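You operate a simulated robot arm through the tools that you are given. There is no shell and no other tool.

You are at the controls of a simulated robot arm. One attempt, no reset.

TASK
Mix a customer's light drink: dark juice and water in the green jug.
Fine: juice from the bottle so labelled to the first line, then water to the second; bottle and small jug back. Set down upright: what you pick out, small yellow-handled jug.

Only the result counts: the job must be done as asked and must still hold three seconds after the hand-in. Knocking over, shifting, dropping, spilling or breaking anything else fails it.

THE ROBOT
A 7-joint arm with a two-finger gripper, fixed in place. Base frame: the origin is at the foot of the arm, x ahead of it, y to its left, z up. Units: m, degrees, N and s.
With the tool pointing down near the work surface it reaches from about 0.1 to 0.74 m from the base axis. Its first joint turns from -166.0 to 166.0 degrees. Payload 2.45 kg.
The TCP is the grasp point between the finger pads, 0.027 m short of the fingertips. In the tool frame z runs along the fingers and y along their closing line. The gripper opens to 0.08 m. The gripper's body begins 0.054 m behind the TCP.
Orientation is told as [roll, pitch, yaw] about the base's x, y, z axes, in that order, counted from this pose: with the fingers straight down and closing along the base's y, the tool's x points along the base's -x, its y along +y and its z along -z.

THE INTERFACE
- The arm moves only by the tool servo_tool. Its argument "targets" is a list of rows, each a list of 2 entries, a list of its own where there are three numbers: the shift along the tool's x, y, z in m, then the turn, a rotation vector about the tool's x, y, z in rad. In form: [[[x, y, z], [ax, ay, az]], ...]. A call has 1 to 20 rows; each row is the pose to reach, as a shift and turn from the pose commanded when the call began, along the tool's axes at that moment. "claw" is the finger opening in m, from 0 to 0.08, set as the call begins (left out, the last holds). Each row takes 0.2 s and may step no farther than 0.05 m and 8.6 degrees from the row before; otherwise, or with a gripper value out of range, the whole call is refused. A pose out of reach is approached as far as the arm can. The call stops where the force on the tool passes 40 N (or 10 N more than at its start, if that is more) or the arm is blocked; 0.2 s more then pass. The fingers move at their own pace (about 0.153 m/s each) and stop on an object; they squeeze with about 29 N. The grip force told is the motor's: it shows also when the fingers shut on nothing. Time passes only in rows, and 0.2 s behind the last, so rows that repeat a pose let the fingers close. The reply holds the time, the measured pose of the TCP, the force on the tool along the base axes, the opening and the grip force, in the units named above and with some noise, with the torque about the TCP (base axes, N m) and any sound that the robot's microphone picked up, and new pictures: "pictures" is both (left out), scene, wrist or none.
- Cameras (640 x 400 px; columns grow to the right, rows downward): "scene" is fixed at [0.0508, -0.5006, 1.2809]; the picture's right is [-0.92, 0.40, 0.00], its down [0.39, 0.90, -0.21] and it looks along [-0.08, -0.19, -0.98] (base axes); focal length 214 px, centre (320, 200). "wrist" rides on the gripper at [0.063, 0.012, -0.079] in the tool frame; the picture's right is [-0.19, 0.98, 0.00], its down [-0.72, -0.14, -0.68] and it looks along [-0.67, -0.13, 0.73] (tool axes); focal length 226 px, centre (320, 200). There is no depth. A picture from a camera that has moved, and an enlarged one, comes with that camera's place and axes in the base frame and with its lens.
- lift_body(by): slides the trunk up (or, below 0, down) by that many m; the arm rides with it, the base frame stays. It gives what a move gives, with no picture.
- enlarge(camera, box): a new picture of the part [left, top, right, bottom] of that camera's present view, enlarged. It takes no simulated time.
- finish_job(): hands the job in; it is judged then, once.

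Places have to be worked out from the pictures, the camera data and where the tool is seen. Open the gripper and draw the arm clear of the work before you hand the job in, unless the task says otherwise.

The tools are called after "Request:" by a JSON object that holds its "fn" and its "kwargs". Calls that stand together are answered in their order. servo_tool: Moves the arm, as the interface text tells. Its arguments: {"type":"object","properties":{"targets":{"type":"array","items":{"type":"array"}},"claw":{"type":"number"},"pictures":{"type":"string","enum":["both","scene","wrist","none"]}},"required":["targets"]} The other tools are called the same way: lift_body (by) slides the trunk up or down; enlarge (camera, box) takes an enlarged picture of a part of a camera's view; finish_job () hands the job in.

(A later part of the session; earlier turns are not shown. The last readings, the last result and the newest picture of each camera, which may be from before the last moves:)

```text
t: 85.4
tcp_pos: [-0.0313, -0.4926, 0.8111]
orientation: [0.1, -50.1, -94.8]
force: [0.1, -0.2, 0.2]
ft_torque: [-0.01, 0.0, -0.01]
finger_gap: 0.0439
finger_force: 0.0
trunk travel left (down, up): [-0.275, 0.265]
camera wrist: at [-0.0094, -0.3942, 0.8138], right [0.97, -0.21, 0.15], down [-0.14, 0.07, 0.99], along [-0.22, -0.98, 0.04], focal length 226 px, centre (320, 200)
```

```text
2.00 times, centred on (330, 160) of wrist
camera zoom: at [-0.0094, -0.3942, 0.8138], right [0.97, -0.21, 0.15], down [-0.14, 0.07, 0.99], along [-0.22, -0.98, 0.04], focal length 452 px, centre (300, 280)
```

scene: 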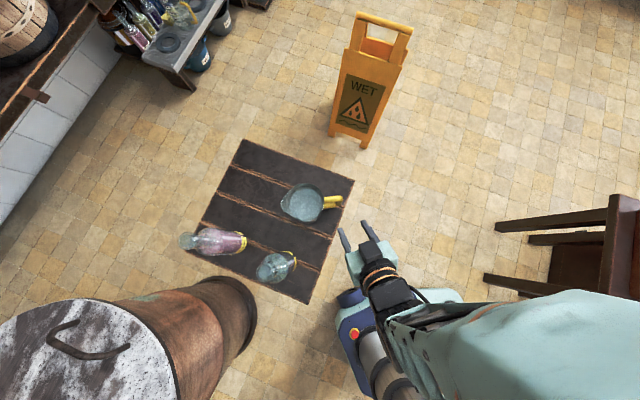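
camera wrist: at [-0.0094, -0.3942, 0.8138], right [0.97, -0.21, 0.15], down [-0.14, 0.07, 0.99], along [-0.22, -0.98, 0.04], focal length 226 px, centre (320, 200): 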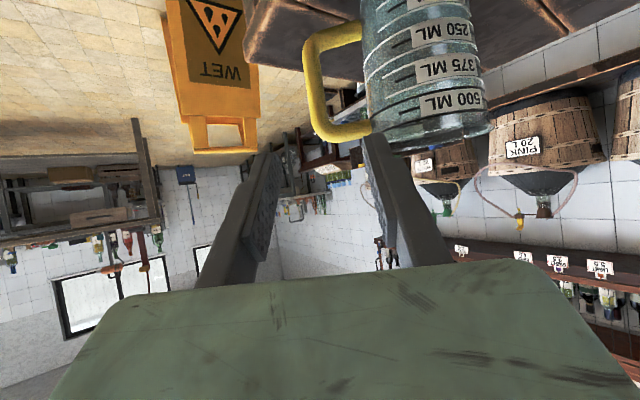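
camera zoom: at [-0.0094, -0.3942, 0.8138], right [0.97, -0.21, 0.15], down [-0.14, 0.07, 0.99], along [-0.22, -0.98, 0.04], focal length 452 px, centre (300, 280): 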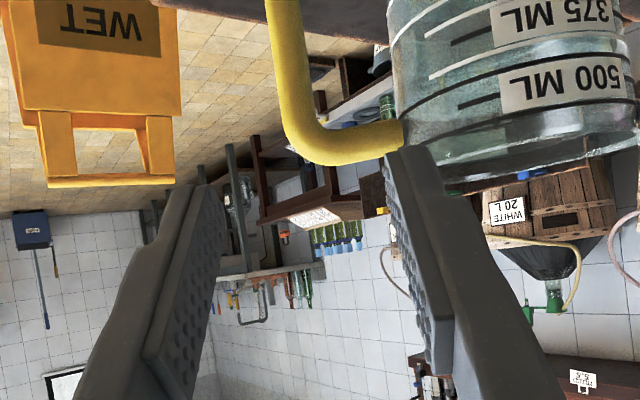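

The handle is straight ahead; refining from this view, the bar centre is about 5 mm to the image left of the tool line, at 0.12 m. I shift by that and advance 0.08 m first.

Request:
{"fn": "servo_tool", "kwargs": {"targets": [[[0, -0.0048, 0.02], [0, 0, 0]], [[0, -0.0048, 0.05], [0, 0, 0]], [[0, -0.0048, 0.08], [0, 0, 0]]], "pictures": "both"}}

Request:
{"fn": "enlarge", "kwargs": {"camera": "wrist", "box": [220, 0, 420, 200]}}

Request:
{"fn": "enlarge", "kwargs": {"camera": "scene", "box": [270, 170, 390, 260]}}

```text
t: 86.2
tcp_pos: [-0.0402, -0.5542, 0.7605]
orientation: [0.0, -50.0, -94.9]
force: [0.3, 0.1, 0.4]
ft_torque: [0.01, 0.01, -0.02]
finger_gap: 0.0441
finger_force: 0.0
trunk travel left (down, up): [-0.275, 0.265]
camera wrist: at [-0.0181, -0.4549, 0.7626], right [0.97, -0.21, 0.15], down [-0.14, 0.07, 0.99], along [-0.22, -0.98, 0.04], focal length 226 px, centre (320, 200)
```

scene: 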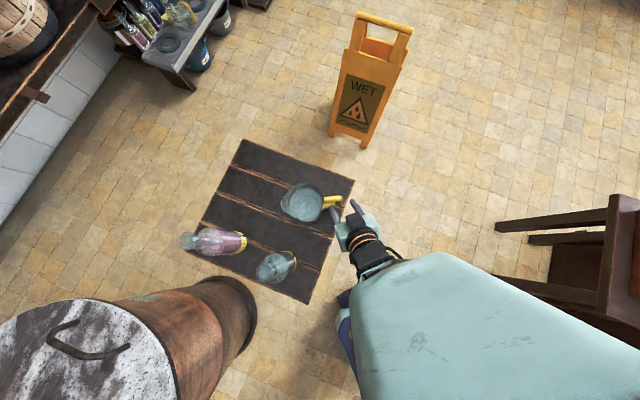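
wrist: 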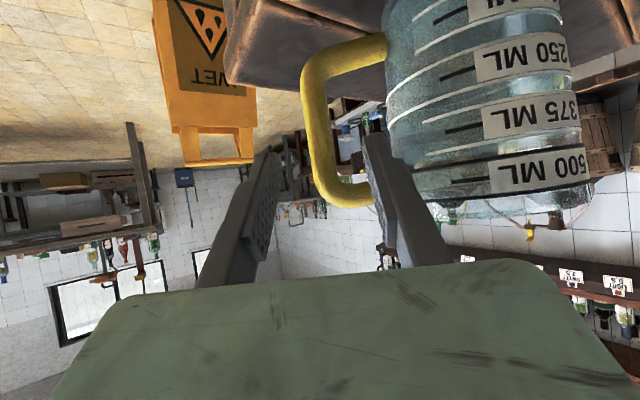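

```text
2.00 times, centred on (320, 100) of wrist
camera zoom: at [-0.0181, -0.4549, 0.7626], right [0.97, -0.21, 0.15], down [-0.14, 0.07, 0.99], along [-0.22, -0.98, 0.04], focal length 452 px, centre (320, 400)
```

zoom: 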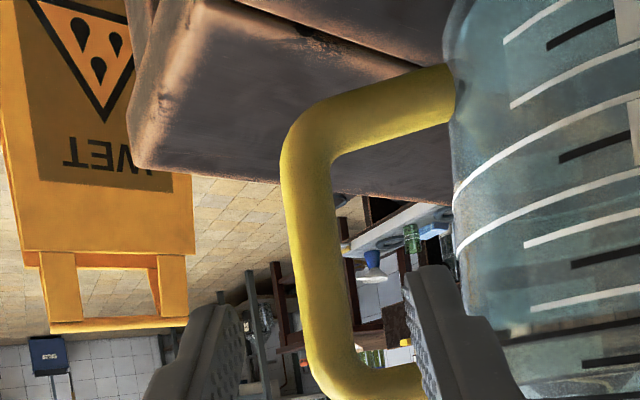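

```text
4.44 times, centred on (330, 215) of scene
camera zoom: at [0.0508, -0.5006, 1.2809], right [-0.92, 0.4, 0.0], down [0.39, 0.9, -0.21], along [-0.08, -0.19, -0.98], focal length 953 px, centre (276, 133)
```

zoom: 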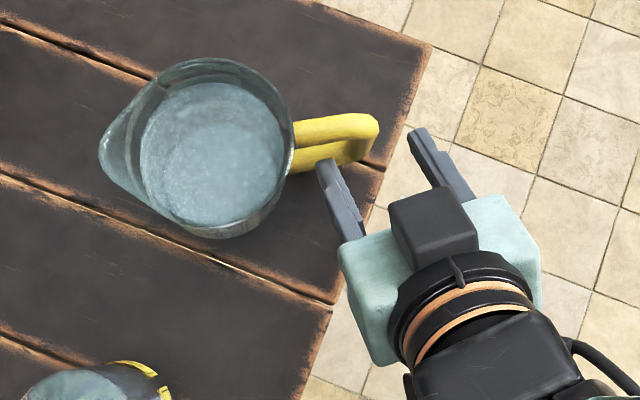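

Well aligned: the bar lies within 1 mm of the tool's mid-line and the inner finger is heading into the loop. Advancing the last 0.039 m.

Request:
{"fn": "servo_tool", "kwargs": {"targets": [[[0, 0, 0.013], [0, 0, 0]], [[0, 0, 0.026], [0, 0, 0]], [[0, 0, 0.039], [0, 0, 0]]], "pictures": "both"}}

Request:
{"fn": "enlarge", "kwargs": {"camera": "wrist", "box": [220, 40, 420, 240]}}

Request:
{"fn": "enlarge", "kwargs": {"camera": "scene", "box": [270, 170, 390, 260]}}

```text
t: 87.0
tcp_pos: [-0.0437, -0.5826, 0.7354]
orientation: [0.1, -50.0, -94.9]
force: [0.7, -0.2, 0.5]
ft_torque: [0.03, 0.01, -0.03]
finger_gap: 0.0438
finger_force: 0.0
trunk travel left (down, up): [-0.275, 0.265]
camera wrist: at [-0.0217, -0.4841, 0.7377], right [0.97, -0.21, 0.15], down [-0.14, 0.07, 0.99], along [-0.22, -0.98, 0.04], focal length 226 px, centre (320, 200)
```

scene: 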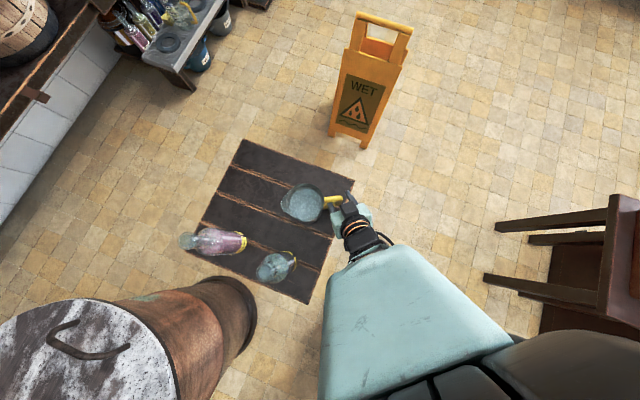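
wrist: 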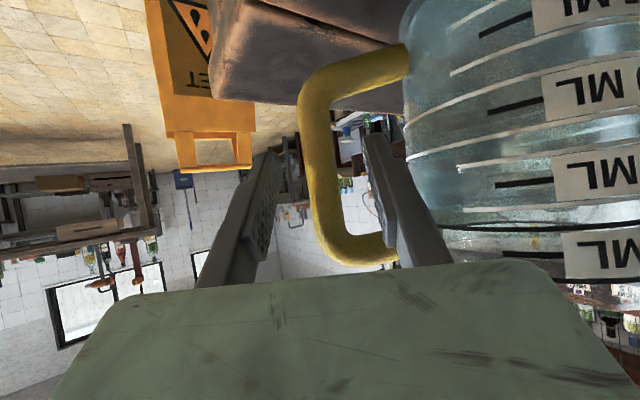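

```text
2.00 times, centred on (320, 140) of wrist
camera zoom: at [-0.0217, -0.4841, 0.7377], right [0.97, -0.21, 0.15], down [-0.14, 0.07, 0.99], along [-0.22, -0.98, 0.04], focal length 452 px, centre (320, 320)
```

zoom: 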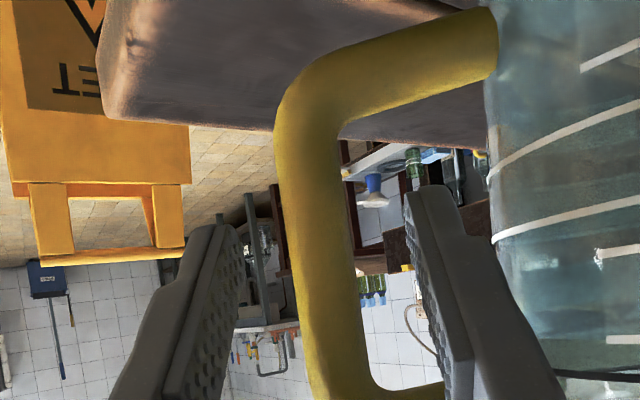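

```text
4.44 times, centred on (330, 215) of scene
camera zoom: at [0.0508, -0.5006, 1.2809], right [-0.92, 0.4, 0.0], down [0.39, 0.9, -0.21], along [-0.08, -0.19, -0.98], focal length 953 px, centre (276, 133)
```

zoom: 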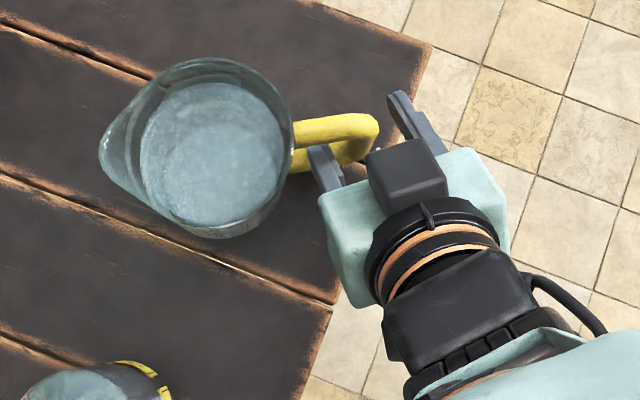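

The bar stands between the pads with the inner finger inside the loop. Closing on the handle.

Request:
{"fn": "servo_tool", "kwargs": {"targets": [[[0, 0, 0], [0, 0, 0]], [[0, 0, 0], [0, 0, 0]], [[0, 0, 0], [0, 0, 0]], [[0, 0, 0], [0, 0, 0]]], "claw": 0.0, "pictures": "both"}}

Request:
{"fn": "enlarge", "kwargs": {"camera": "wrist", "box": [220, 40, 420, 240]}}

Request:
{"fn": "enlarge", "kwargs": {"camera": "scene", "box": [270, 170, 390, 260]}}

```text
t: 88.0
tcp_pos: [-0.044, -0.5829, 0.7352]
orientation: [0.0, -50.0, -95.0]
force: [0.1, 0.2, -0.4]
ft_torque: [-0.05, 0.04, -0.02]
finger_gap: 0.0144
finger_force: 29.2
trunk travel left (down, up): [-0.275, 0.265]
camera wrist: at [-0.0215, -0.484, 0.7377], right [0.97, -0.21, 0.15], down [-0.14, 0.07, 0.99], along [-0.22, -0.98, 0.04], focal length 226 px, centre (320, 200)
```

scene: 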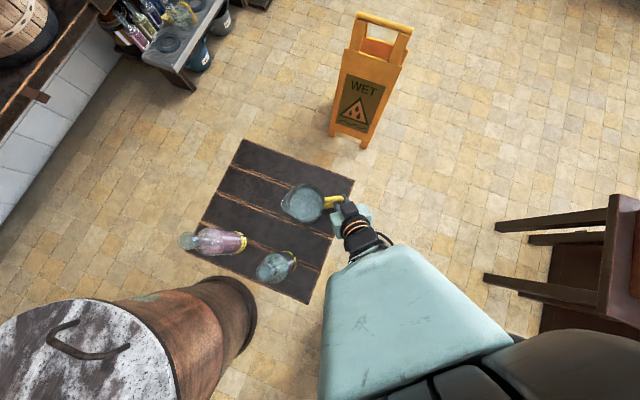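
wrist: 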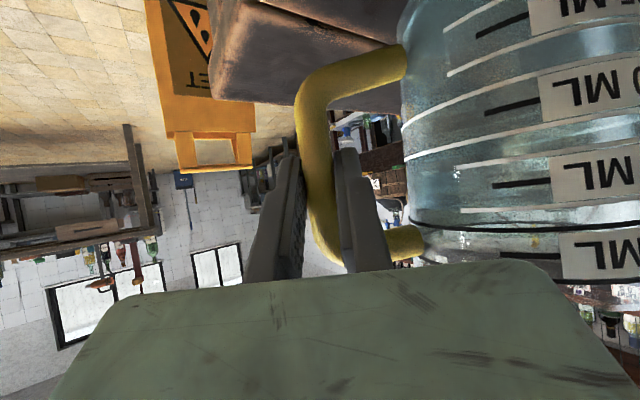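

```text
2.00 times, centred on (320, 140) of wrist
camera zoom: at [-0.0215, -0.484, 0.7377], right [0.97, -0.21, 0.15], down [-0.14, 0.07, 0.99], along [-0.22, -0.98, 0.04], focal length 452 px, centre (320, 320)
```

zoom: 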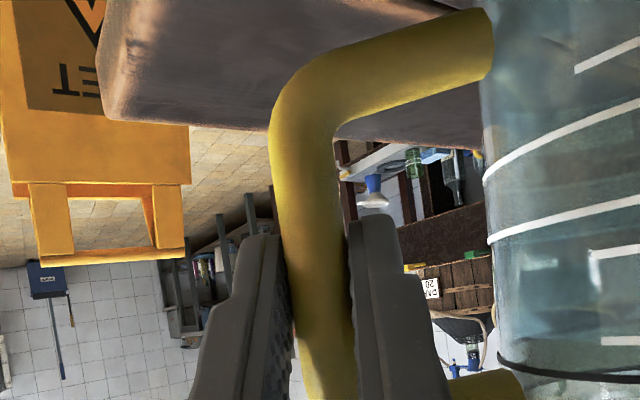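

```text
4.44 times, centred on (330, 215) of scene
camera zoom: at [0.0508, -0.5006, 1.2809], right [-0.92, 0.4, 0.0], down [0.39, 0.9, -0.21], along [-0.08, -0.19, -0.98], focal length 953 px, centre (276, 133)
```

zoom: 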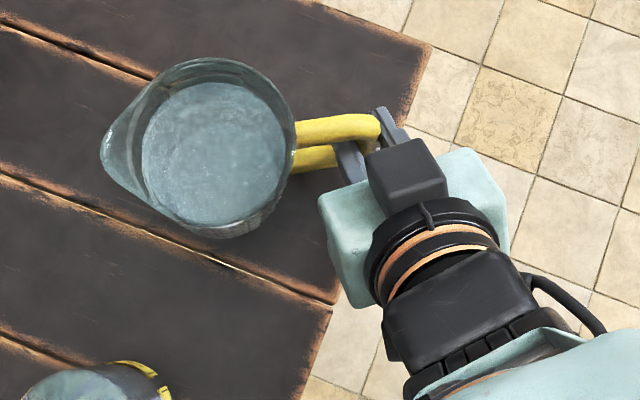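

The grip on the bar is firm (0.0144 m at 29 N). I lift just 1 cm to see whether the jug stays level.

Request:
{"fn": "servo_tool", "kwargs": {"targets": [[[-0.0023, 0, -0.0019], [0, 0, 0]], [[-0.0046, 0, -0.0039], [0, 0, 0]], [[-0.0077, 0, -0.0064], [0, 0, 0]], [[-0.0077, 0, -0.0064], [0, 0, 0]]], "pictures": "both"}}

Request:
{"fn": "enlarge", "kwargs": {"camera": "wrist", "box": [220, 0, 640, 280]}}

Request:
{"fn": "enlarge", "kwargs": {"camera": "scene", "box": [270, 170, 390, 260]}}

```text
t: 89.0
tcp_pos: [-0.0426, -0.5828, 0.7452]
orientation: [0.1, -49.9, -94.9]
force: [0.9, -0.1, -7.0]
ft_torque: [0.11, 0.53, 0.03]
finger_gap: 0.0147
finger_force: 29.7
trunk travel left (down, up): [-0.275, 0.265]
camera wrist: at [-0.0217, -0.484, 0.7474], right [0.97, -0.21, 0.15], down [-0.14, 0.07, 0.99], along [-0.22, -0.98, 0.04], focal length 226 px, centre (320, 200)
```

scene: 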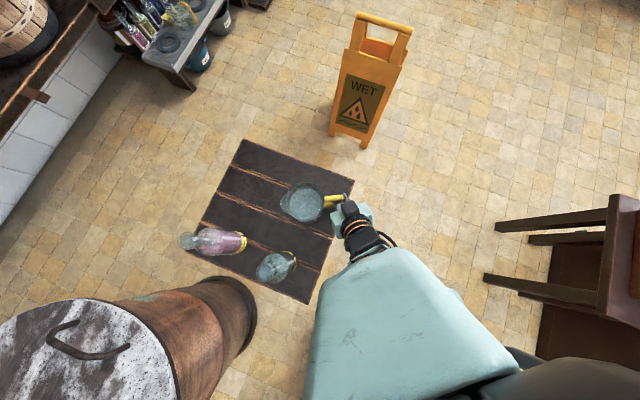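
wrist: 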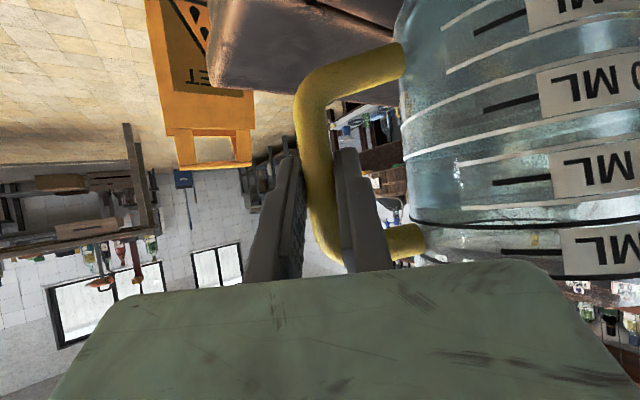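

```text
1.43 times, centred on (430, 140) of wrist
camera zoom: at [-0.0217, -0.484, 0.7474], right [0.97, -0.21, 0.15], down [-0.14, 0.07, 0.99], along [-0.22, -0.98, 0.04], focal length 323 px, centre (163, 286)
```

zoom: 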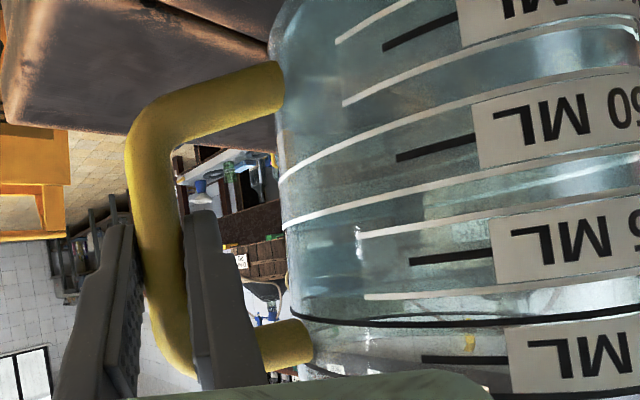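

```text
4.44 times, centred on (330, 215) of scene
camera zoom: at [0.0508, -0.5006, 1.2809], right [-0.92, 0.4, 0.0], down [0.39, 0.9, -0.21], along [-0.08, -0.19, -0.98], focal length 953 px, centre (276, 133)
```

zoom: 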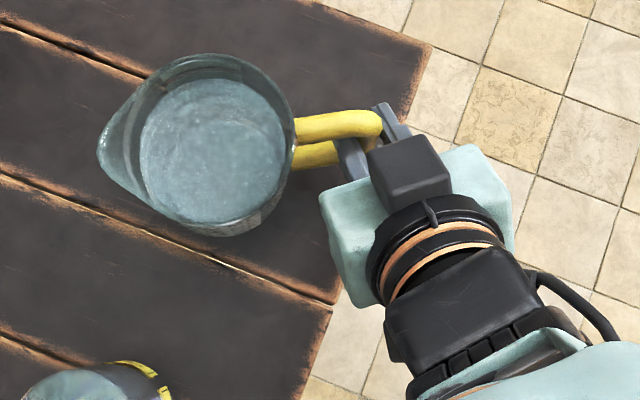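

The jug comes up level: 7.0 N load with the torque matching its centre of mass, no slipping. Lifting it smoothly to about z 1.05 while keeping it upright.

Request:
{"fn": "servo_tool", "kwargs": {"targets": [[[-0.0077, 0, -0.0064], [0, 0, 0]], [[-0.023, 0, -0.0193], [0, 0, 0]], [[-0.046, 0, -0.0386], [0, 0, 0]], [[-0.0728, 0, -0.0611], [0, 0, 0]], [[-0.1, 0, -0.084], [0, 0, 0]], [[-0.1272, 0, -0.1068], [0, 0, 0]], [[-0.1544, 0, -0.1296], [0, 0, 0]], [[-0.1816, 0, -0.1524], [0, 0, 0]], [[-0.205, 0, -0.1721], [0, 0, 0]], [[-0.222, 0, -0.1864], [0, 0, 0]], [[-0.2317, 0, -0.1945], [0, 0, 0]], [[-0.2336, 0, -0.1961], [0, 0, 0]], [[-0.2336, 0, -0.1961], [0, 0, 0]]], "pictures": "both"}}

Request:
{"fn": "enlarge", "kwargs": {"camera": "wrist", "box": [220, 0, 640, 280]}}

```text
t: 91.8
tcp_pos: [-0.0439, -0.5823, 1.0501]
orientation: [0.0, -49.9, -94.9]
force: [0.3, -0.5, -7.4]
ft_torque: [0.14, 0.47, 0.03]
finger_gap: 0.0147
finger_force: 29.0
trunk travel left (down, up): [-0.275, 0.265]
camera wrist: at [-0.0227, -0.4832, 1.0525], right [0.97, -0.21, 0.15], down [-0.14, 0.07, 0.99], along [-0.22, -0.98, 0.04], focal length 226 px, centre (320, 200)
```

scene: 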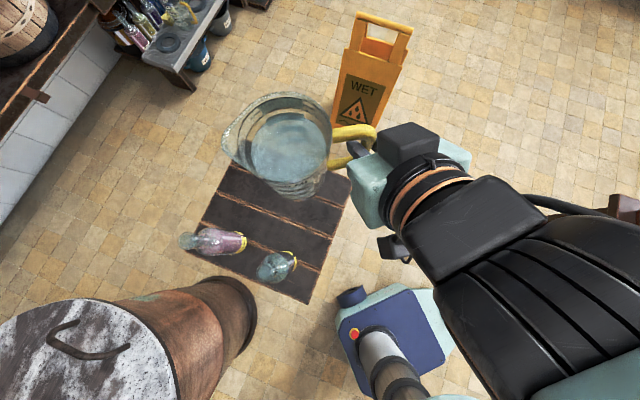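
wrist: 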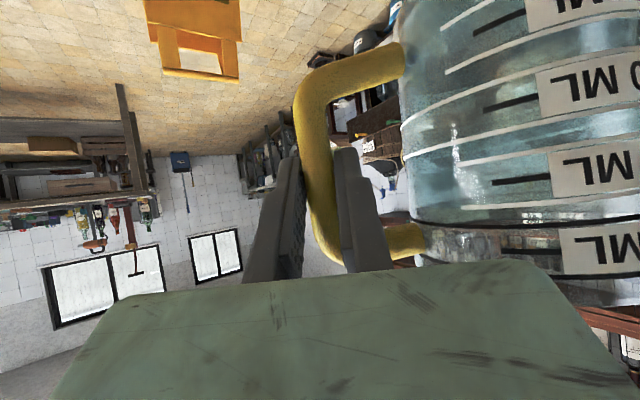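

```text
1.43 times, centred on (430, 140) of wrist
camera zoom: at [-0.0227, -0.4832, 1.0525], right [0.97, -0.21, 0.15], down [-0.14, 0.07, 0.99], along [-0.22, -0.98, 0.04], focal length 323 px, centre (163, 286)
```

zoom: 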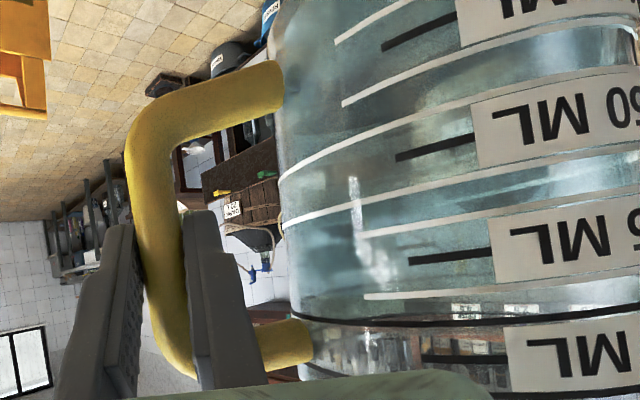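

The jug is steady and the water stands around the lower 500 ring (~440–450 ML). I carry it over to the green jug, turning it so that the spout points to azimuth 25, with the lip about 15 cm above the lid jug's rim level for now.

Request:
{"fn": "servo_tool", "kwargs": {"targets": [[[0.0028, 0.0078, -0.0026], [-0.0083, 0, -0.007]], [[0.0092, 0.026, -0.0086], [-0.0277, 0, -0.0232]], [[0.0184, 0.0521, -0.0173], [-0.0554, 0, -0.0465]], [[0.0303, 0.0859, -0.0285], [-0.0913, 0, -0.0767]], [[0.0432, 0.1223, -0.0405], [-0.1301, 0, -0.1092]], [[0.057, 0.1614, -0.0535], [-0.1716, 0, -0.144]], [[0.0708, 0.2004, -0.0664], [-0.2131, 0, -0.1789]], [[0.0846, 0.2394, -0.0794], [-0.2546, 0, -0.2137]], [[0.0984, 0.2785, -0.0923], [-0.2961, 0, -0.2486]], [[0.1122, 0.3175, -0.1052], [-0.3376, 0, -0.2834]], [[0.126, 0.3565, -0.1182], [-0.3791, 0, -0.3183]], [[0.1398, 0.3956, -0.1311], [-0.4207, 0, -0.3531]], [[0.1526, 0.432, -0.1432], [-0.4594, 0, -0.3856]], [[0.1637, 0.4632, -0.1535], [-0.4926, 0, -0.4135]], [[0.1729, 0.4893, -0.1622], [-0.5203, 0, -0.4367]], [[0.1793, 0.5075, -0.1682], [-0.5397, 0, -0.453]], [[0.1826, 0.5169, -0.1713], [-0.5496, 0, -0.4613]], [[0.1839, 0.5205, -0.1725], [-0.5535, 0, -0.4646]], [[0.1839, 0.5205, -0.1725], [-0.5535, 0, -0.4646]]], "pictures": "both"}}

Request:
{"fn": "enlarge", "kwargs": {"camera": "wrist", "box": [220, 0, 640, 280]}}

```text
t: 95.8
tcp_pos: [0.4967, -0.3785, 1.0193]
orientation: [-0.2, -49.8, -53.5]
force: [0.1, 0.4, -6.7]
ft_torque: [-0.22, 0.48, -0.02]
finger_gap: 0.0147
finger_force: 28.6
trunk travel left (down, up): [-0.275, 0.265]
camera wrist: at [0.4464, -0.2907, 1.0221], right [0.86, 0.48, 0.15], down [-0.15, -0.04, 0.99], along [0.48, -0.88, 0.04], focal length 226 px, centre (320, 200)
```

scene: 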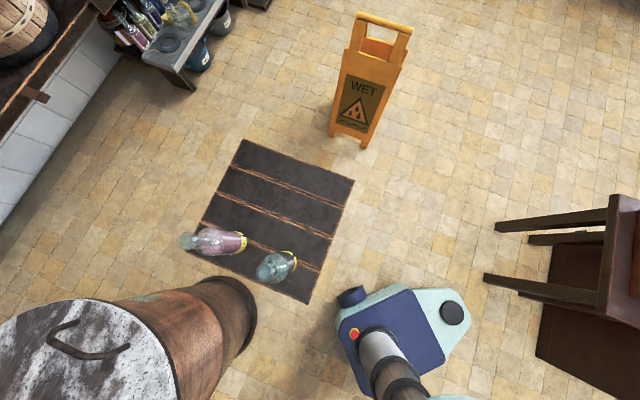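
wrist: 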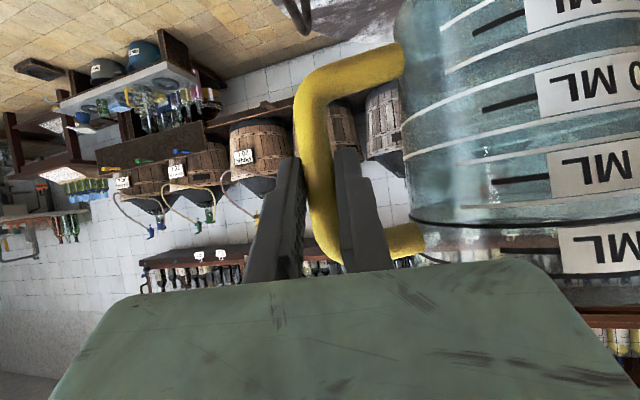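

```text
1.43 times, centred on (430, 140) of wrist
camera zoom: at [0.4464, -0.2907, 1.0221], right [0.86, 0.48, 0.15], down [-0.15, -0.04, 0.99], along [0.48, -0.88, 0.04], focal length 323 px, centre (163, 286)
```

zoom: 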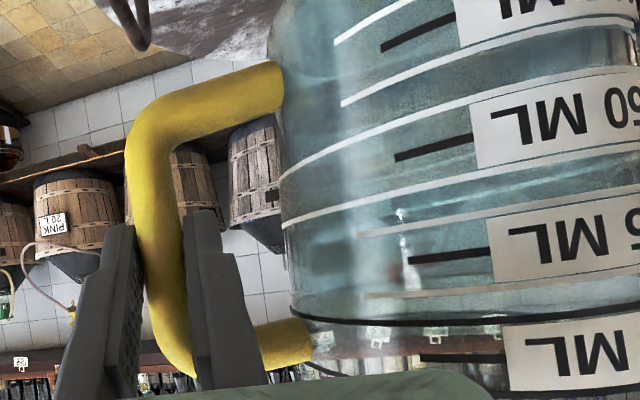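

The load torque confirms the spout direction (azimuth ≈25), and the lip should be about 2.4 cm short of the green jug's centre. I begin tilting the jug about its own cross axis to 20° while lowering it over the opening — still below the expected flow angle.

Request:
{"fn": "servo_tool", "kwargs": {"targets": [[[0.0136, -0.0025, 0.0108], [0.055, 0.0173, -0.0656]], [[0.0271, -0.0049, 0.0215], [0.11, 0.0346, -0.1311]], [[0.0337, -0.0057, 0.0268], [0.1649, 0.0518, -0.1966]], [[0.0332, -0.0052, 0.0265], [0.2199, 0.0691, -0.2621]], [[0.0332, -0.0052, 0.0265], [0.2199, 0.0691, -0.2621]]], "pictures": "both"}}

Request:
{"fn": "enlarge", "kwargs": {"camera": "wrist", "box": [220, 0, 640, 280]}}

```text
t: 97.0
tcp_pos: [0.4911, -0.3808, 0.978]
orientation: [-27.0, -42.5, -33.8]
force: [0.9, -0.6, -7.2]
ft_torque: [-0.22, 0.38, 0.01]
finger_gap: 0.0146
finger_force: 28.5
trunk travel left (down, up): [-0.275, 0.265]
camera wrist: at [0.4433, -0.2921, 0.9826], right [0.85, 0.48, -0.2], down [0.17, 0.11, 0.98], along [0.49, -0.87, 0.02], focal length 226 px, centre (320, 200)
```

scene: 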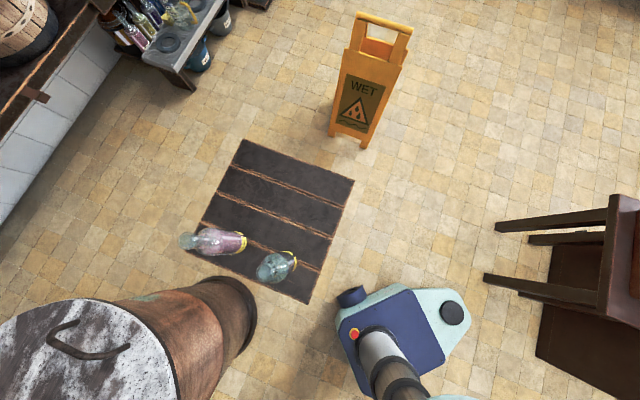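
wrist: 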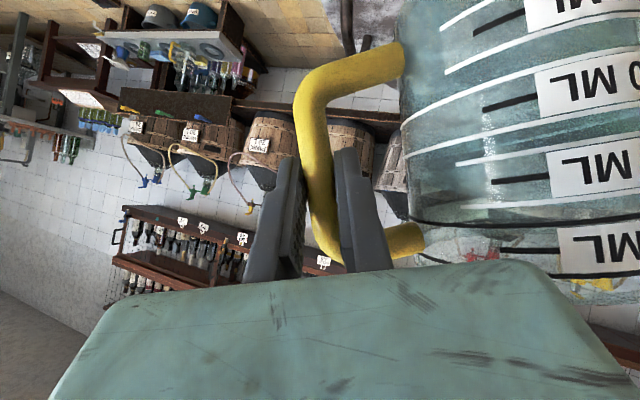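

```text
1.43 times, centred on (430, 140) of wrist
camera zoom: at [0.4433, -0.2921, 0.9826], right [0.85, 0.48, -0.2], down [0.17, 0.11, 0.98], along [0.49, -0.87, 0.02], focal length 323 px, centre (163, 286)
```

zoom: 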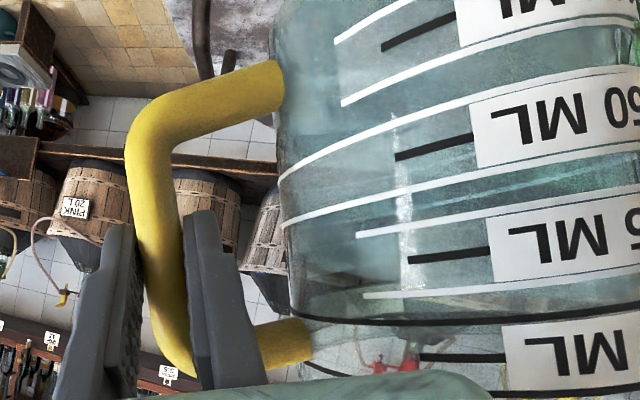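

At 20° all is as planned; a bit of the green jug shows at the right edge. I tilt to 30° for about a second to start a small flow, then return to 20° and read the weight.

Request:
{"fn": "servo_tool", "kwargs": {"targets": [[[-0.0043, -0.0003, -0.0037], [0.055, 0.0173, -0.0656]], [[-0.011, -0.0005, -0.0094], [0.11, 0.0346, -0.1311]], [[-0.011, -0.0005, -0.0094], [0.11, 0.0346, -0.1311]], [[-0.011, -0.0005, -0.0094], [0.11, 0.0346, -0.1311]], [[-0.011, -0.0005, -0.0094], [0.11, 0.0346, -0.1311]]], "pictures": "wrist"}}

Request:
{"fn": "enlarge", "kwargs": {"camera": "wrist", "box": [380, 0, 640, 280]}}

```text
t: 98.2
tcp_pos: [0.4958, -0.3778, 0.9918]
orientation: [-37.8, -36.8, -26.9]
force: [1.1, -0.2, -6.9]
ft_torque: [-0.13, 0.35, 0.01]
finger_gap: 0.0146
finger_force: 29.1
trunk travel left (down, up): [-0.275, 0.265]
camera wrist: at [0.4482, -0.2894, 0.9976], right [0.81, 0.46, -0.37], down [0.32, 0.18, 0.93], along [0.49, -0.87, 0.0], focal length 226 px, centre (320, 200)
```

wrist: 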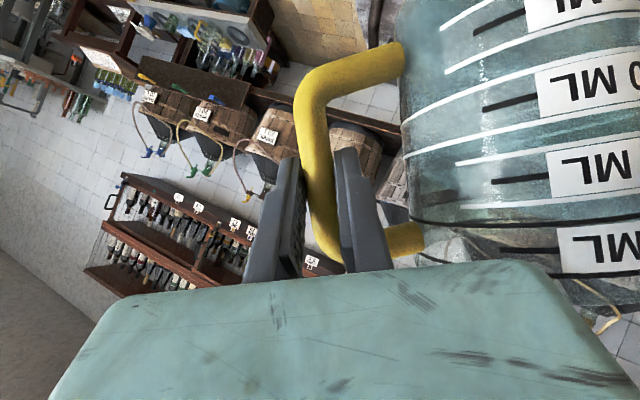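

```text
1.43 times, centred on (510, 140) of wrist
camera zoom: at [0.4482, -0.2894, 0.9976], right [0.81, 0.46, -0.37], down [0.32, 0.18, 0.93], along [0.49, -0.87, 0.0], focal length 323 px, centre (49, 286)
```

zoom: 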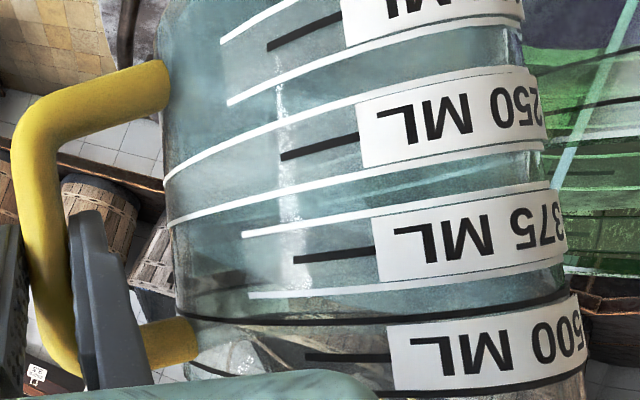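

The flow has started and the stream is clearly visible falling inside the green jug. I go on to 35°, hold, and watch.

Request:
{"fn": "servo_tool", "kwargs": {"targets": [[[-0.0073, -0.0011, -0.0064], [0.055, 0.0173, -0.0656]], [[-0.0073, -0.0011, -0.0064], [0.055, 0.0173, -0.0656]], [[-0.0073, -0.0011, -0.0064], [0.055, 0.0173, -0.0656]], [[-0.0073, -0.0011, -0.0064], [0.055, 0.0173, -0.0656]]], "pictures": "wrist"}}

Request:
{"fn": "enlarge", "kwargs": {"camera": "wrist", "box": [480, 0, 640, 200]}}

```text
t: 99.2
tcp_pos: [0.4982, -0.3769, 1.0003]
orientation: [-42.5, -33.6, -24.3]
force: [0.0, -0.1, -7.1]
ft_torque: [-0.14, 0.31, 0.01]
finger_gap: 0.0147
finger_force: 28.6
trunk travel left (down, up): [-0.275, 0.265]
camera wrist: at [0.4523, -0.2875, 1.0068], right [0.78, 0.44, -0.45], down [0.39, 0.22, 0.9], along [0.49, -0.87, 0.0], focal length 226 px, centre (320, 200)
```

wrist: 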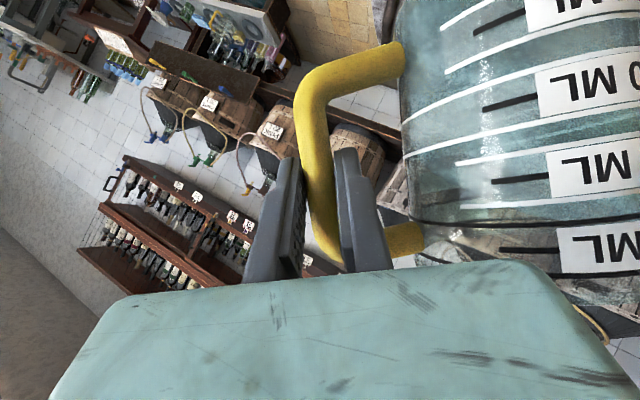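

```text
2.00 times, centred on (560, 100) of wrist
camera zoom: at [0.4523, -0.2875, 1.0068], right [0.78, 0.44, -0.45], down [0.39, 0.22, 0.9], along [0.49, -0.87, 0.0], focal length 452 px, centre (-160, 400)
```

zoom: 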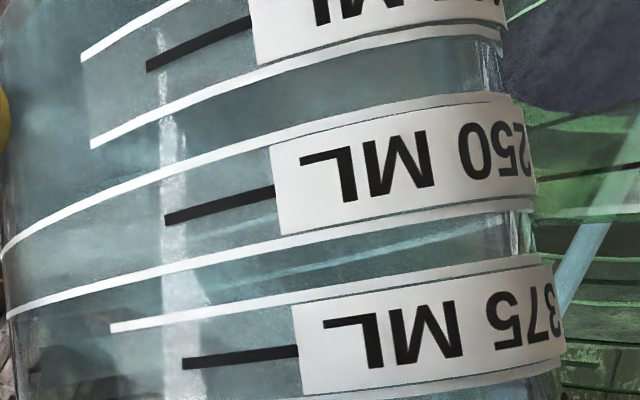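

The stream is thicker and still inside. Going to 40° and holding for about 0.8 s.

Request:
{"fn": "servo_tool", "kwargs": {"targets": [[[0, 0, 0], [0, 0, 0]], [[0, 0, 0], [0, 0, 0]], [[-0.0101, -0.0019, -0.009], [0.055, 0.0173, -0.0656]], [[-0.0101, -0.0019, -0.009], [0.055, 0.0173, -0.0656]], [[-0.0101, -0.0019, -0.009], [0.055, 0.0173, -0.0656]], [[-0.0101, -0.0019, -0.009], [0.055, 0.0173, -0.0656]]], "pictures": "wrist"}}

Request:
{"fn": "enlarge", "kwargs": {"camera": "wrist", "box": [480, 0, 640, 200]}}

```text
t: 100.6
tcp_pos: [0.505, -0.3753, 1.0125]
orientation: [-47.0, -30.3, -21.7]
force: [-0.8, 0.6, -7.1]
ft_torque: [-0.12, 0.23, 0.0]
finger_gap: 0.0145
finger_force: 28.7
trunk travel left (down, up): [-0.275, 0.265]
camera wrist: at [0.4587, -0.2845, 1.0192], right [0.74, 0.43, -0.52], down [0.46, 0.25, 0.85], along [0.49, -0.87, -0.01], focal length 226 px, centre (320, 200)
```

wrist: 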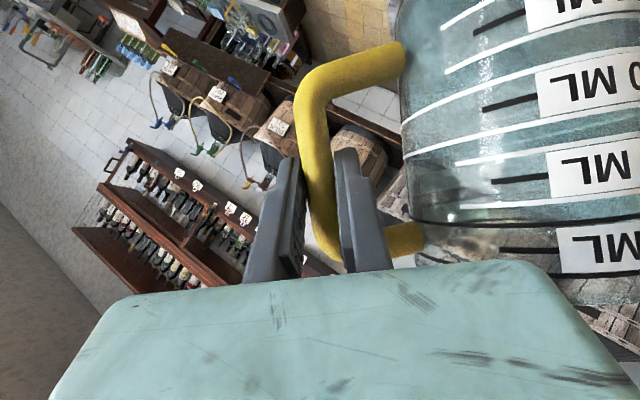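

```text
2.00 times, centred on (560, 100) of wrist
camera zoom: at [0.4587, -0.2845, 1.0192], right [0.74, 0.43, -0.52], down [0.46, 0.25, 0.85], along [0.49, -0.87, -0.01], focal length 452 px, centre (-160, 400)
```

zoom: 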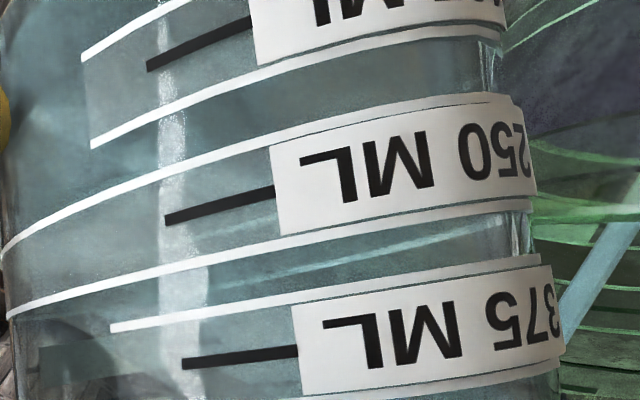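

The level in the green jug is visibly rising. Holding one more second at 40°, then back to 20° to stop the flow and weigh.

Request:
{"fn": "servo_tool", "kwargs": {"targets": [[[0, 0, 0], [0, 0, 0]], [[0, 0, 0], [0, 0, 0]], [[0, 0, 0], [0, 0, 0]], [[0.0101, 0.0032, 0.0088], [-0.055, -0.0173, 0.0656]], [[0.0185, 0.0078, 0.0161], [-0.11, -0.0346, 0.1311]], [[0.0249, 0.0129, 0.0217], [-0.1649, -0.0518, 0.1966]], [[0.0285, 0.0176, 0.0249], [-0.2199, -0.0691, 0.2621]], [[0.0285, 0.0176, 0.0249], [-0.2199, -0.0691, 0.2621]], [[0.0285, 0.0176, 0.0249], [-0.2199, -0.0691, 0.2621]]], "pictures": "wrist"}}

Request:
{"fn": "enlarge", "kwargs": {"camera": "wrist", "box": [380, 0, 640, 280]}}

```text
t: 102.6
tcp_pos: [0.4938, -0.3761, 0.9733]
orientation: [-27.2, -42.5, -33.7]
force: [-0.4, 0.4, -6.5]
ft_torque: [-0.16, 0.36, 0.04]
finger_gap: 0.0148
finger_force: 28.9
trunk travel left (down, up): [-0.275, 0.265]
camera wrist: at [0.4454, -0.2875, 0.9773], right [0.85, 0.48, -0.2], down [0.17, 0.11, 0.98], along [0.49, -0.87, 0.02], focal length 226 px, centre (320, 200)
```

wrist: 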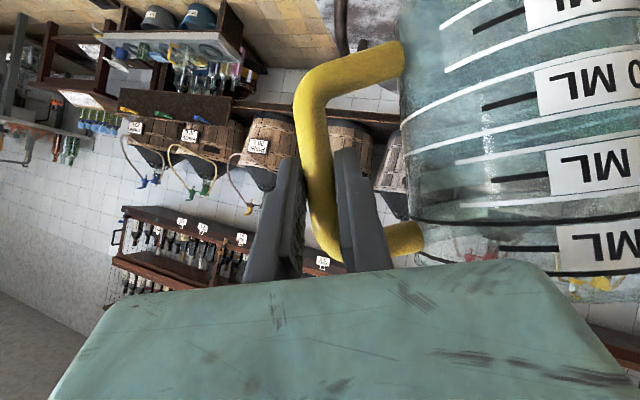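

```text
1.43 times, centred on (510, 140) of wrist
camera zoom: at [0.4454, -0.2875, 0.9773], right [0.85, 0.48, -0.2], down [0.17, 0.11, 0.98], along [0.49, -0.87, 0.02], focal length 323 px, centre (49, 286)
```

zoom: 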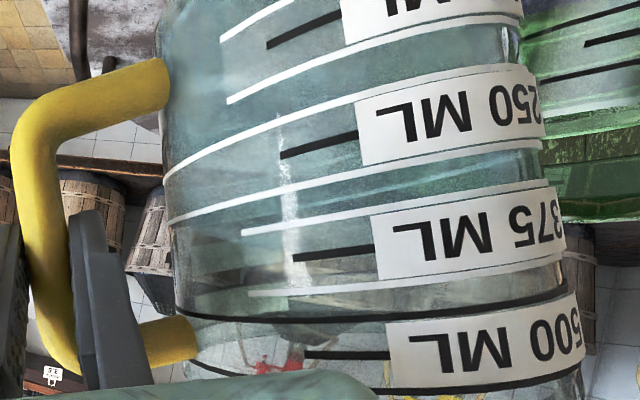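

Flow stopped, grip steady. I take a few still readings to average the remaining weight.

Request:
{"fn": "servo_tool", "kwargs": {"targets": [[[0, 0, 0], [0, 0, 0]]], "pictures": "none"}}

Request:
{"fn": "servo_tool", "kwargs": {"targets": [[[0, 0, 0], [0, 0, 0]]], "pictures": "none"}}

Request:
{"fn": "servo_tool", "kwargs": {"targets": [[[0, 0, 0], [0, 0, 0]]], "pictures": "none"}}

Request:
{"fn": "servo_tool", "kwargs": {"targets": [[[0, 0, 0], [0, 0, 0]]], "pictures": "none"}}

```text
t: 103.0
tcp_pos: [0.4949, -0.3762, 0.972]
orientation: [-27.1, -42.5, -33.7]
force: [0.8, 0.2, -6.4]
ft_torque: [-0.15, 0.36, -0.04]
finger_gap: 0.0148
finger_force: 29.1
trunk travel left (down, up): [-0.275, 0.265]
```

```text
t: 103.4
tcp_pos: [0.4936, -0.3757, 0.9732]
orientation: [-27.0, -42.5, -33.7]
force: [0.2, -0.3, -5.7]
ft_torque: [-0.18, 0.4, -0.01]
finger_gap: 0.0147
finger_force: 29.0
trunk travel left (down, up): [-0.275, 0.265]
```

```text
t: 103.8
tcp_pos: [0.4937, -0.3763, 0.9719]
orientation: [-27.1, -42.4, -33.7]
force: [-0.3, 0.1, -5.8]
ft_torque: [-0.15, 0.36, -0.03]
finger_gap: 0.0146
finger_force: 29.1
trunk travel left (down, up): [-0.275, 0.265]
```

```text
t: 104.2
tcp_pos: [0.4945, -0.3768, 0.9725]
orientation: [-27.1, -42.5, -33.6]
force: [0.1, -0.5, -6.2]
ft_torque: [-0.18, 0.43, -0.01]
finger_gap: 0.0145
finger_force: 29.0
trunk travel left (down, up): [-0.275, 0.265]
```

Average 6.1 N against 7.05 N at first: about 95 ML of water poured so far, so about 150 ML to go. Next burst: tilt to 45°, hold 0.6 s, and return to 20°.

Request:
{"fn": "servo_tool", "kwargs": {"targets": [[[-0.0081, -0.0068, -0.0047], [0.055, 0.0173, -0.0656]], [[-0.0148, -0.007, -0.0104], [0.11, 0.0346, -0.1311]], [[-0.0224, -0.0065, -0.0166], [0.1649, 0.0518, -0.1966]], [[-0.0328, -0.0061, -0.0252], [0.2199, 0.0691, -0.2621]], [[-0.0434, -0.0045, -0.0337], [0.2749, 0.0864, -0.3277]], [[-0.0434, -0.0045, -0.0337], [0.2749, 0.0864, -0.3277]], [[-0.0434, -0.0045, -0.0337], [0.2749, 0.0864, -0.3277]], [[-0.0328, -0.0061, -0.0252], [0.2199, 0.0691, -0.2621]], [[-0.0224, -0.0065, -0.0166], [0.1649, 0.0518, -0.1966]], [[-0.0148, -0.007, -0.0104], [0.11, 0.0346, -0.1311]], [[-0.0081, -0.0068, -0.0047], [0.055, 0.0173, -0.0656]], [[-0.0038, -0.0065, -0.001], [0, 0, 0]], [[-0.0038, -0.0065, -0.001], [0, 0, 0]]], "pictures": "wrist"}}

Request:
{"fn": "enlarge", "kwargs": {"camera": "wrist", "box": [380, 0, 640, 280]}}

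Request:
{"fn": "servo_tool", "kwargs": {"targets": [[[0, 0, 0], [0, 0, 0]]], "pictures": "none"}}

Request:
{"fn": "servo_tool", "kwargs": {"targets": [[[0, 0, 0], [0, 0, 0]]], "pictures": "none"}}

Request:
{"fn": "servo_tool", "kwargs": {"targets": [[[0, 0, 0], [0, 0, 0]]], "pictures": "none"}}

Request:
{"fn": "servo_tool", "kwargs": {"targets": [[[0, 0, 0], [0, 0, 0]]], "pictures": "none"}}

```text
t: 107.0
tcp_pos: [0.491, -0.3804, 0.9779]
orientation: [-27.1, -42.5, -33.9]
force: [0.0, -0.5, -7.0]
ft_torque: [-0.17, 0.37, -0.03]
finger_gap: 0.0148
finger_force: 28.6
trunk travel left (down, up): [-0.275, 0.265]
camera wrist: at [0.4424, -0.2923, 0.9823], right [0.86, 0.48, -0.2], down [0.16, 0.11, 0.98], along [0.49, -0.87, 0.02], focal length 226 px, centre (320, 200)
```

wrist: 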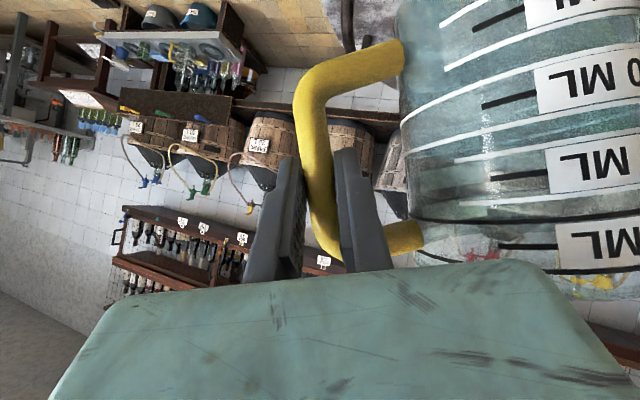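

```text
1.43 times, centred on (510, 140) of wrist
camera zoom: at [0.4424, -0.2923, 0.9823], right [0.86, 0.48, -0.2], down [0.16, 0.11, 0.98], along [0.49, -0.87, 0.02], focal length 323 px, centre (49, 286)
```

zoom: 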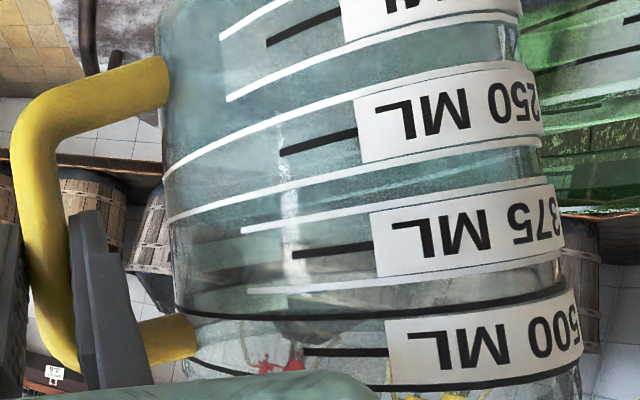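

```text
t: 107.4
tcp_pos: [0.491, -0.3812, 0.9777]
orientation: [-27.1, -42.5, -33.7]
force: [0.3, 0.0, -6.0]
ft_torque: [-0.2, 0.36, 0.01]
finger_gap: 0.0147
finger_force: 29.0
trunk travel left (down, up): [-0.275, 0.265]
```

```text
t: 107.8
tcp_pos: [0.4912, -0.3802, 0.9774]
orientation: [-27.2, -42.5, -33.7]
force: [-0.4, 0.1, -6.2]
ft_torque: [-0.19, 0.33, 0.02]
finger_gap: 0.0147
finger_force: 28.9
trunk travel left (down, up): [-0.275, 0.265]
```

```text
t: 108.2
tcp_pos: [0.4908, -0.3818, 0.9775]
orientation: [-27.0, -42.5, -33.7]
force: [-0.5, 0.3, -6.0]
ft_torque: [-0.18, 0.31, 0.02]
finger_gap: 0.0147
finger_force: 28.9
trunk travel left (down, up): [-0.275, 0.265]
```

```text
t: 108.6
tcp_pos: [0.4915, -0.3809, 0.9771]
orientation: [-27.1, -42.4, -33.9]
force: [-0.6, 0.1, -5.7]
ft_torque: [-0.16, 0.36, 0.01]
finger_gap: 0.0146
finger_force: 29.0
trunk travel left (down, up): [-0.275, 0.265]
```

Only about 100–110 ML has gone so far by weight and torque. I tilt further, to 48°, hold about a second, and look while it runs.

Request:
{"fn": "servo_tool", "kwargs": {"targets": [[[-0.0043, -0.0003, -0.0037], [0.055, 0.0173, -0.0656]], [[-0.011, -0.0005, -0.0094], [0.11, 0.0346, -0.1311]], [[-0.0186, 0, -0.0156], [0.1649, 0.0518, -0.1966]], [[-0.029, 0.0004, -0.0242], [0.2199, 0.0691, -0.2621]], [[-0.0396, 0.002, -0.0327], [0.2749, 0.0864, -0.3277]], [[-0.046, 0.0037, -0.0376], [0.3079, 0.0968, -0.367]], [[-0.046, 0.0037, -0.0376], [0.3079, 0.0968, -0.367]], [[-0.046, 0.0037, -0.0376], [0.3079, 0.0968, -0.367]], [[-0.046, 0.0037, -0.0376], [0.3079, 0.0968, -0.367]]], "pictures": "wrist"}}

Request:
{"fn": "enlarge", "kwargs": {"camera": "wrist", "box": [480, 0, 640, 200]}}

```text
t: 110.6
tcp_pos: [0.5129, -0.371, 1.0327]
orientation: [-53.3, -24.6, -18.9]
force: [0.7, -0.2, -5.9]
ft_torque: [-0.07, 0.17, -0.01]
finger_gap: 0.0145
finger_force: 29.0
trunk travel left (down, up): [-0.275, 0.265]
camera wrist: at [0.467, -0.281, 1.0393], right [0.67, 0.39, -0.63], down [0.56, 0.3, 0.77], along [0.49, -0.87, -0.02], focal length 226 px, centre (320, 200)
```

wrist: 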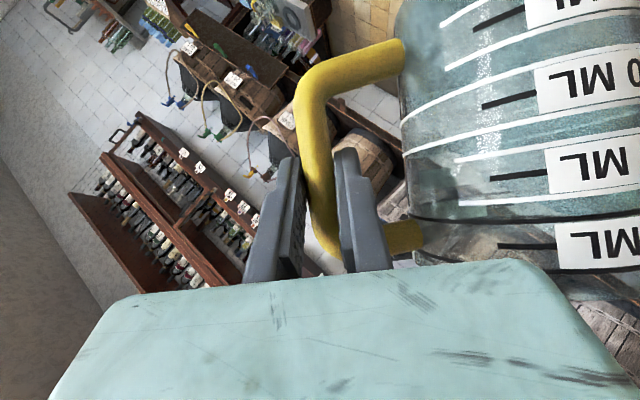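

```text
2.00 times, centred on (560, 100) of wrist
camera zoom: at [0.467, -0.281, 1.0393], right [0.67, 0.39, -0.63], down [0.56, 0.3, 0.77], along [0.49, -0.87, -0.02], focal length 452 px, centre (-160, 400)
```

zoom: 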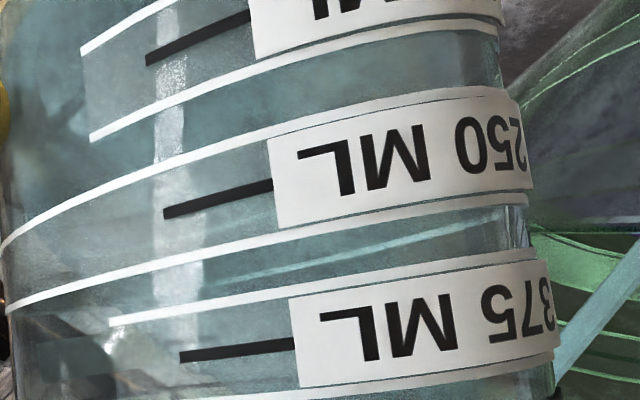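

The surface inside the green jug shows up in this view: its far contact line works out at about 440 ML, still filling. I hold just a moment longer and then return to 20°.

Request:
{"fn": "servo_tool", "kwargs": {"targets": [[[0, 0, 0], [0, 0, 0]], [[0.0043, 0.0024, 0.0031], [-0.033, -0.0104, 0.0394]], [[0.0116, 0.0073, 0.0087], [-0.088, -0.0277, 0.1049]], [[0.018, 0.0133, 0.0131], [-0.143, -0.045, 0.1704]], [[0.0213, 0.0188, 0.0147], [-0.198, -0.0622, 0.2359]], [[0.0236, 0.0231, 0.0162], [-0.2529, -0.0795, 0.3014]], [[0.0244, 0.0269, 0.0163], [-0.3079, -0.0968, 0.367]], [[0.0244, 0.0269, 0.0163], [-0.3079, -0.0968, 0.367]]], "pictures": "wrist"}}

Request:
{"fn": "servo_tool", "kwargs": {"targets": [[[0, 0, 0], [0, 0, 0]]], "pictures": "none"}}

Request:
{"fn": "servo_tool", "kwargs": {"targets": [[[0, 0, 0], [0, 0, 0]]], "pictures": "none"}}

Request:
{"fn": "servo_tool", "kwargs": {"targets": [[[0, 0, 0], [0, 0, 0]]], "pictures": "none"}}

```text
t: 112.4
tcp_pos: [0.5043, -0.3655, 0.9943]
orientation: [-27.1, -42.6, -33.9]
force: [0.6, 0.2, -5.5]
ft_torque: [-0.15, 0.32, 0.01]
finger_gap: 0.0146
finger_force: 28.8
trunk travel left (down, up): [-0.275, 0.265]
camera wrist: at [0.4561, -0.2768, 0.9984], right [0.86, 0.48, -0.2], down [0.16, 0.11, 0.98], along [0.49, -0.87, 0.02], focal length 226 px, centre (320, 200)
```

wrist: 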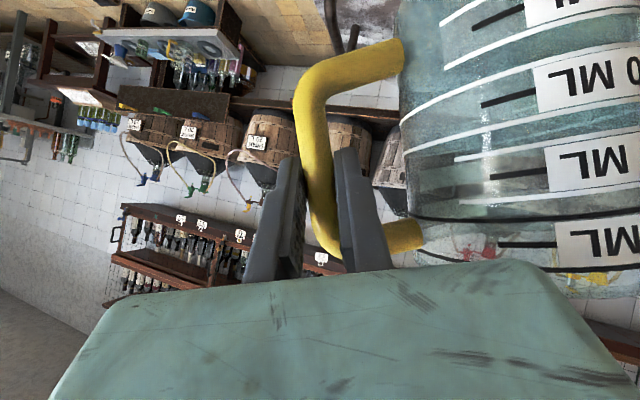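

```text
t: 112.8
tcp_pos: [0.5051, -0.3652, 0.9945]
orientation: [-27.1, -42.4, -33.9]
force: [0.1, 0.3, -6.1]
ft_torque: [-0.14, 0.29, 0.02]
finger_gap: 0.0143
finger_force: 28.9
trunk travel left (down, up): [-0.275, 0.265]
```

```text
t: 113.2
tcp_pos: [0.5051, -0.3652, 0.9938]
orientation: [-27.1, -42.5, -33.8]
force: [0.0, 0.0, -6.0]
ft_torque: [-0.15, 0.31, -0.02]
finger_gap: 0.0146
finger_force: 28.9
trunk travel left (down, up): [-0.275, 0.265]
```

```text
t: 113.6
tcp_pos: [0.506, -0.3656, 0.9937]
orientation: [-27.1, -42.5, -33.7]
force: [0.2, -0.2, -5.6]
ft_torque: [-0.16, 0.34, -0.01]
finger_gap: 0.0144
finger_force: 28.6
trunk travel left (down, up): [-0.275, 0.265]
```

By weight and torque about 130–170 ML of water is in, so the jug should be near 400–440; I need a proper look. I bring the small jug upright, raise it clear, and carry it to a viewpoint left of the barrel.

Request:
{"fn": "servo_tool", "kwargs": {"targets": [[[-0.0135, -0.0067, -0.0131], [-0.055, -0.0173, 0.0655]], [[-0.0271, -0.0134, -0.0263], [-0.11, -0.0346, 0.131]], [[-0.0406, -0.0201, -0.0394], [-0.1649, -0.0518, 0.1966]], [[-0.0541, -0.0268, -0.0525], [-0.2199, -0.0691, 0.2621]], [[-0.0541, -0.0268, -0.0525], [-0.2199, -0.0691, 0.2621]]], "pictures": "none"}}

Request:
{"fn": "servo_tool", "kwargs": {"targets": [[[0.0051, 0.0063, -0.0026], [-0.016, 0, -0.0135]], [[0.017, 0.0211, -0.0088], [-0.0535, 0, -0.0449]], [[0.0375, 0.0464, -0.0193], [-0.1176, 0, -0.0987]], [[0.0613, 0.076, -0.0316], [-0.1925, 0, -0.1616]], [[0.0852, 0.1055, -0.0439], [-0.2674, 0, -0.2244]], [[0.109, 0.135, -0.0562], [-0.3422, 0, -0.2872]], [[0.1328, 0.1646, -0.0685], [-0.4171, 0, -0.3501]], [[0.1533, 0.1899, -0.079], [-0.4812, 0, -0.4039]], [[0.1652, 0.2047, -0.0852], [-0.5187, 0, -0.4353]], [[0.1703, 0.211, -0.0878], [-0.5347, 0, -0.4488]], [[0.1703, 0.211, -0.0878], [-0.5347, 0, -0.4488]]], "pictures": "wrist"}}

```text
t: 114.8
tcp_pos: [0.5058, -0.365, 1.0739]
orientation: [0.0, -50.0, -53.6]
force: [0.4, 0.6, -5.8]
ft_torque: [-0.2, 0.43, 0.02]
finger_gap: 0.0144
finger_force: 29.1
trunk travel left (down, up): [-0.275, 0.265]
```

```text
t: 117.2
tcp_pos: [0.5703, -0.0983, 0.9996]
orientation: [0.0, -49.9, -13.5]
force: [0.1, -0.2, -4.7]
ft_torque: [-0.35, 0.2, 0.02]
finger_gap: 0.0146
finger_force: 28.7
trunk travel left (down, up): [-0.275, 0.265]
camera wrist: at [0.4747, -0.0626, 1.0015], right [0.35, 0.92, 0.15], down [-0.09, -0.12, 0.99], along [0.93, -0.36, 0.04], focal length 226 px, centre (320, 200)
```

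wrist: 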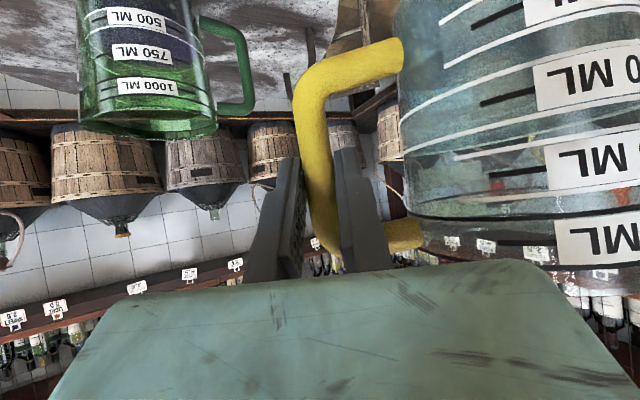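

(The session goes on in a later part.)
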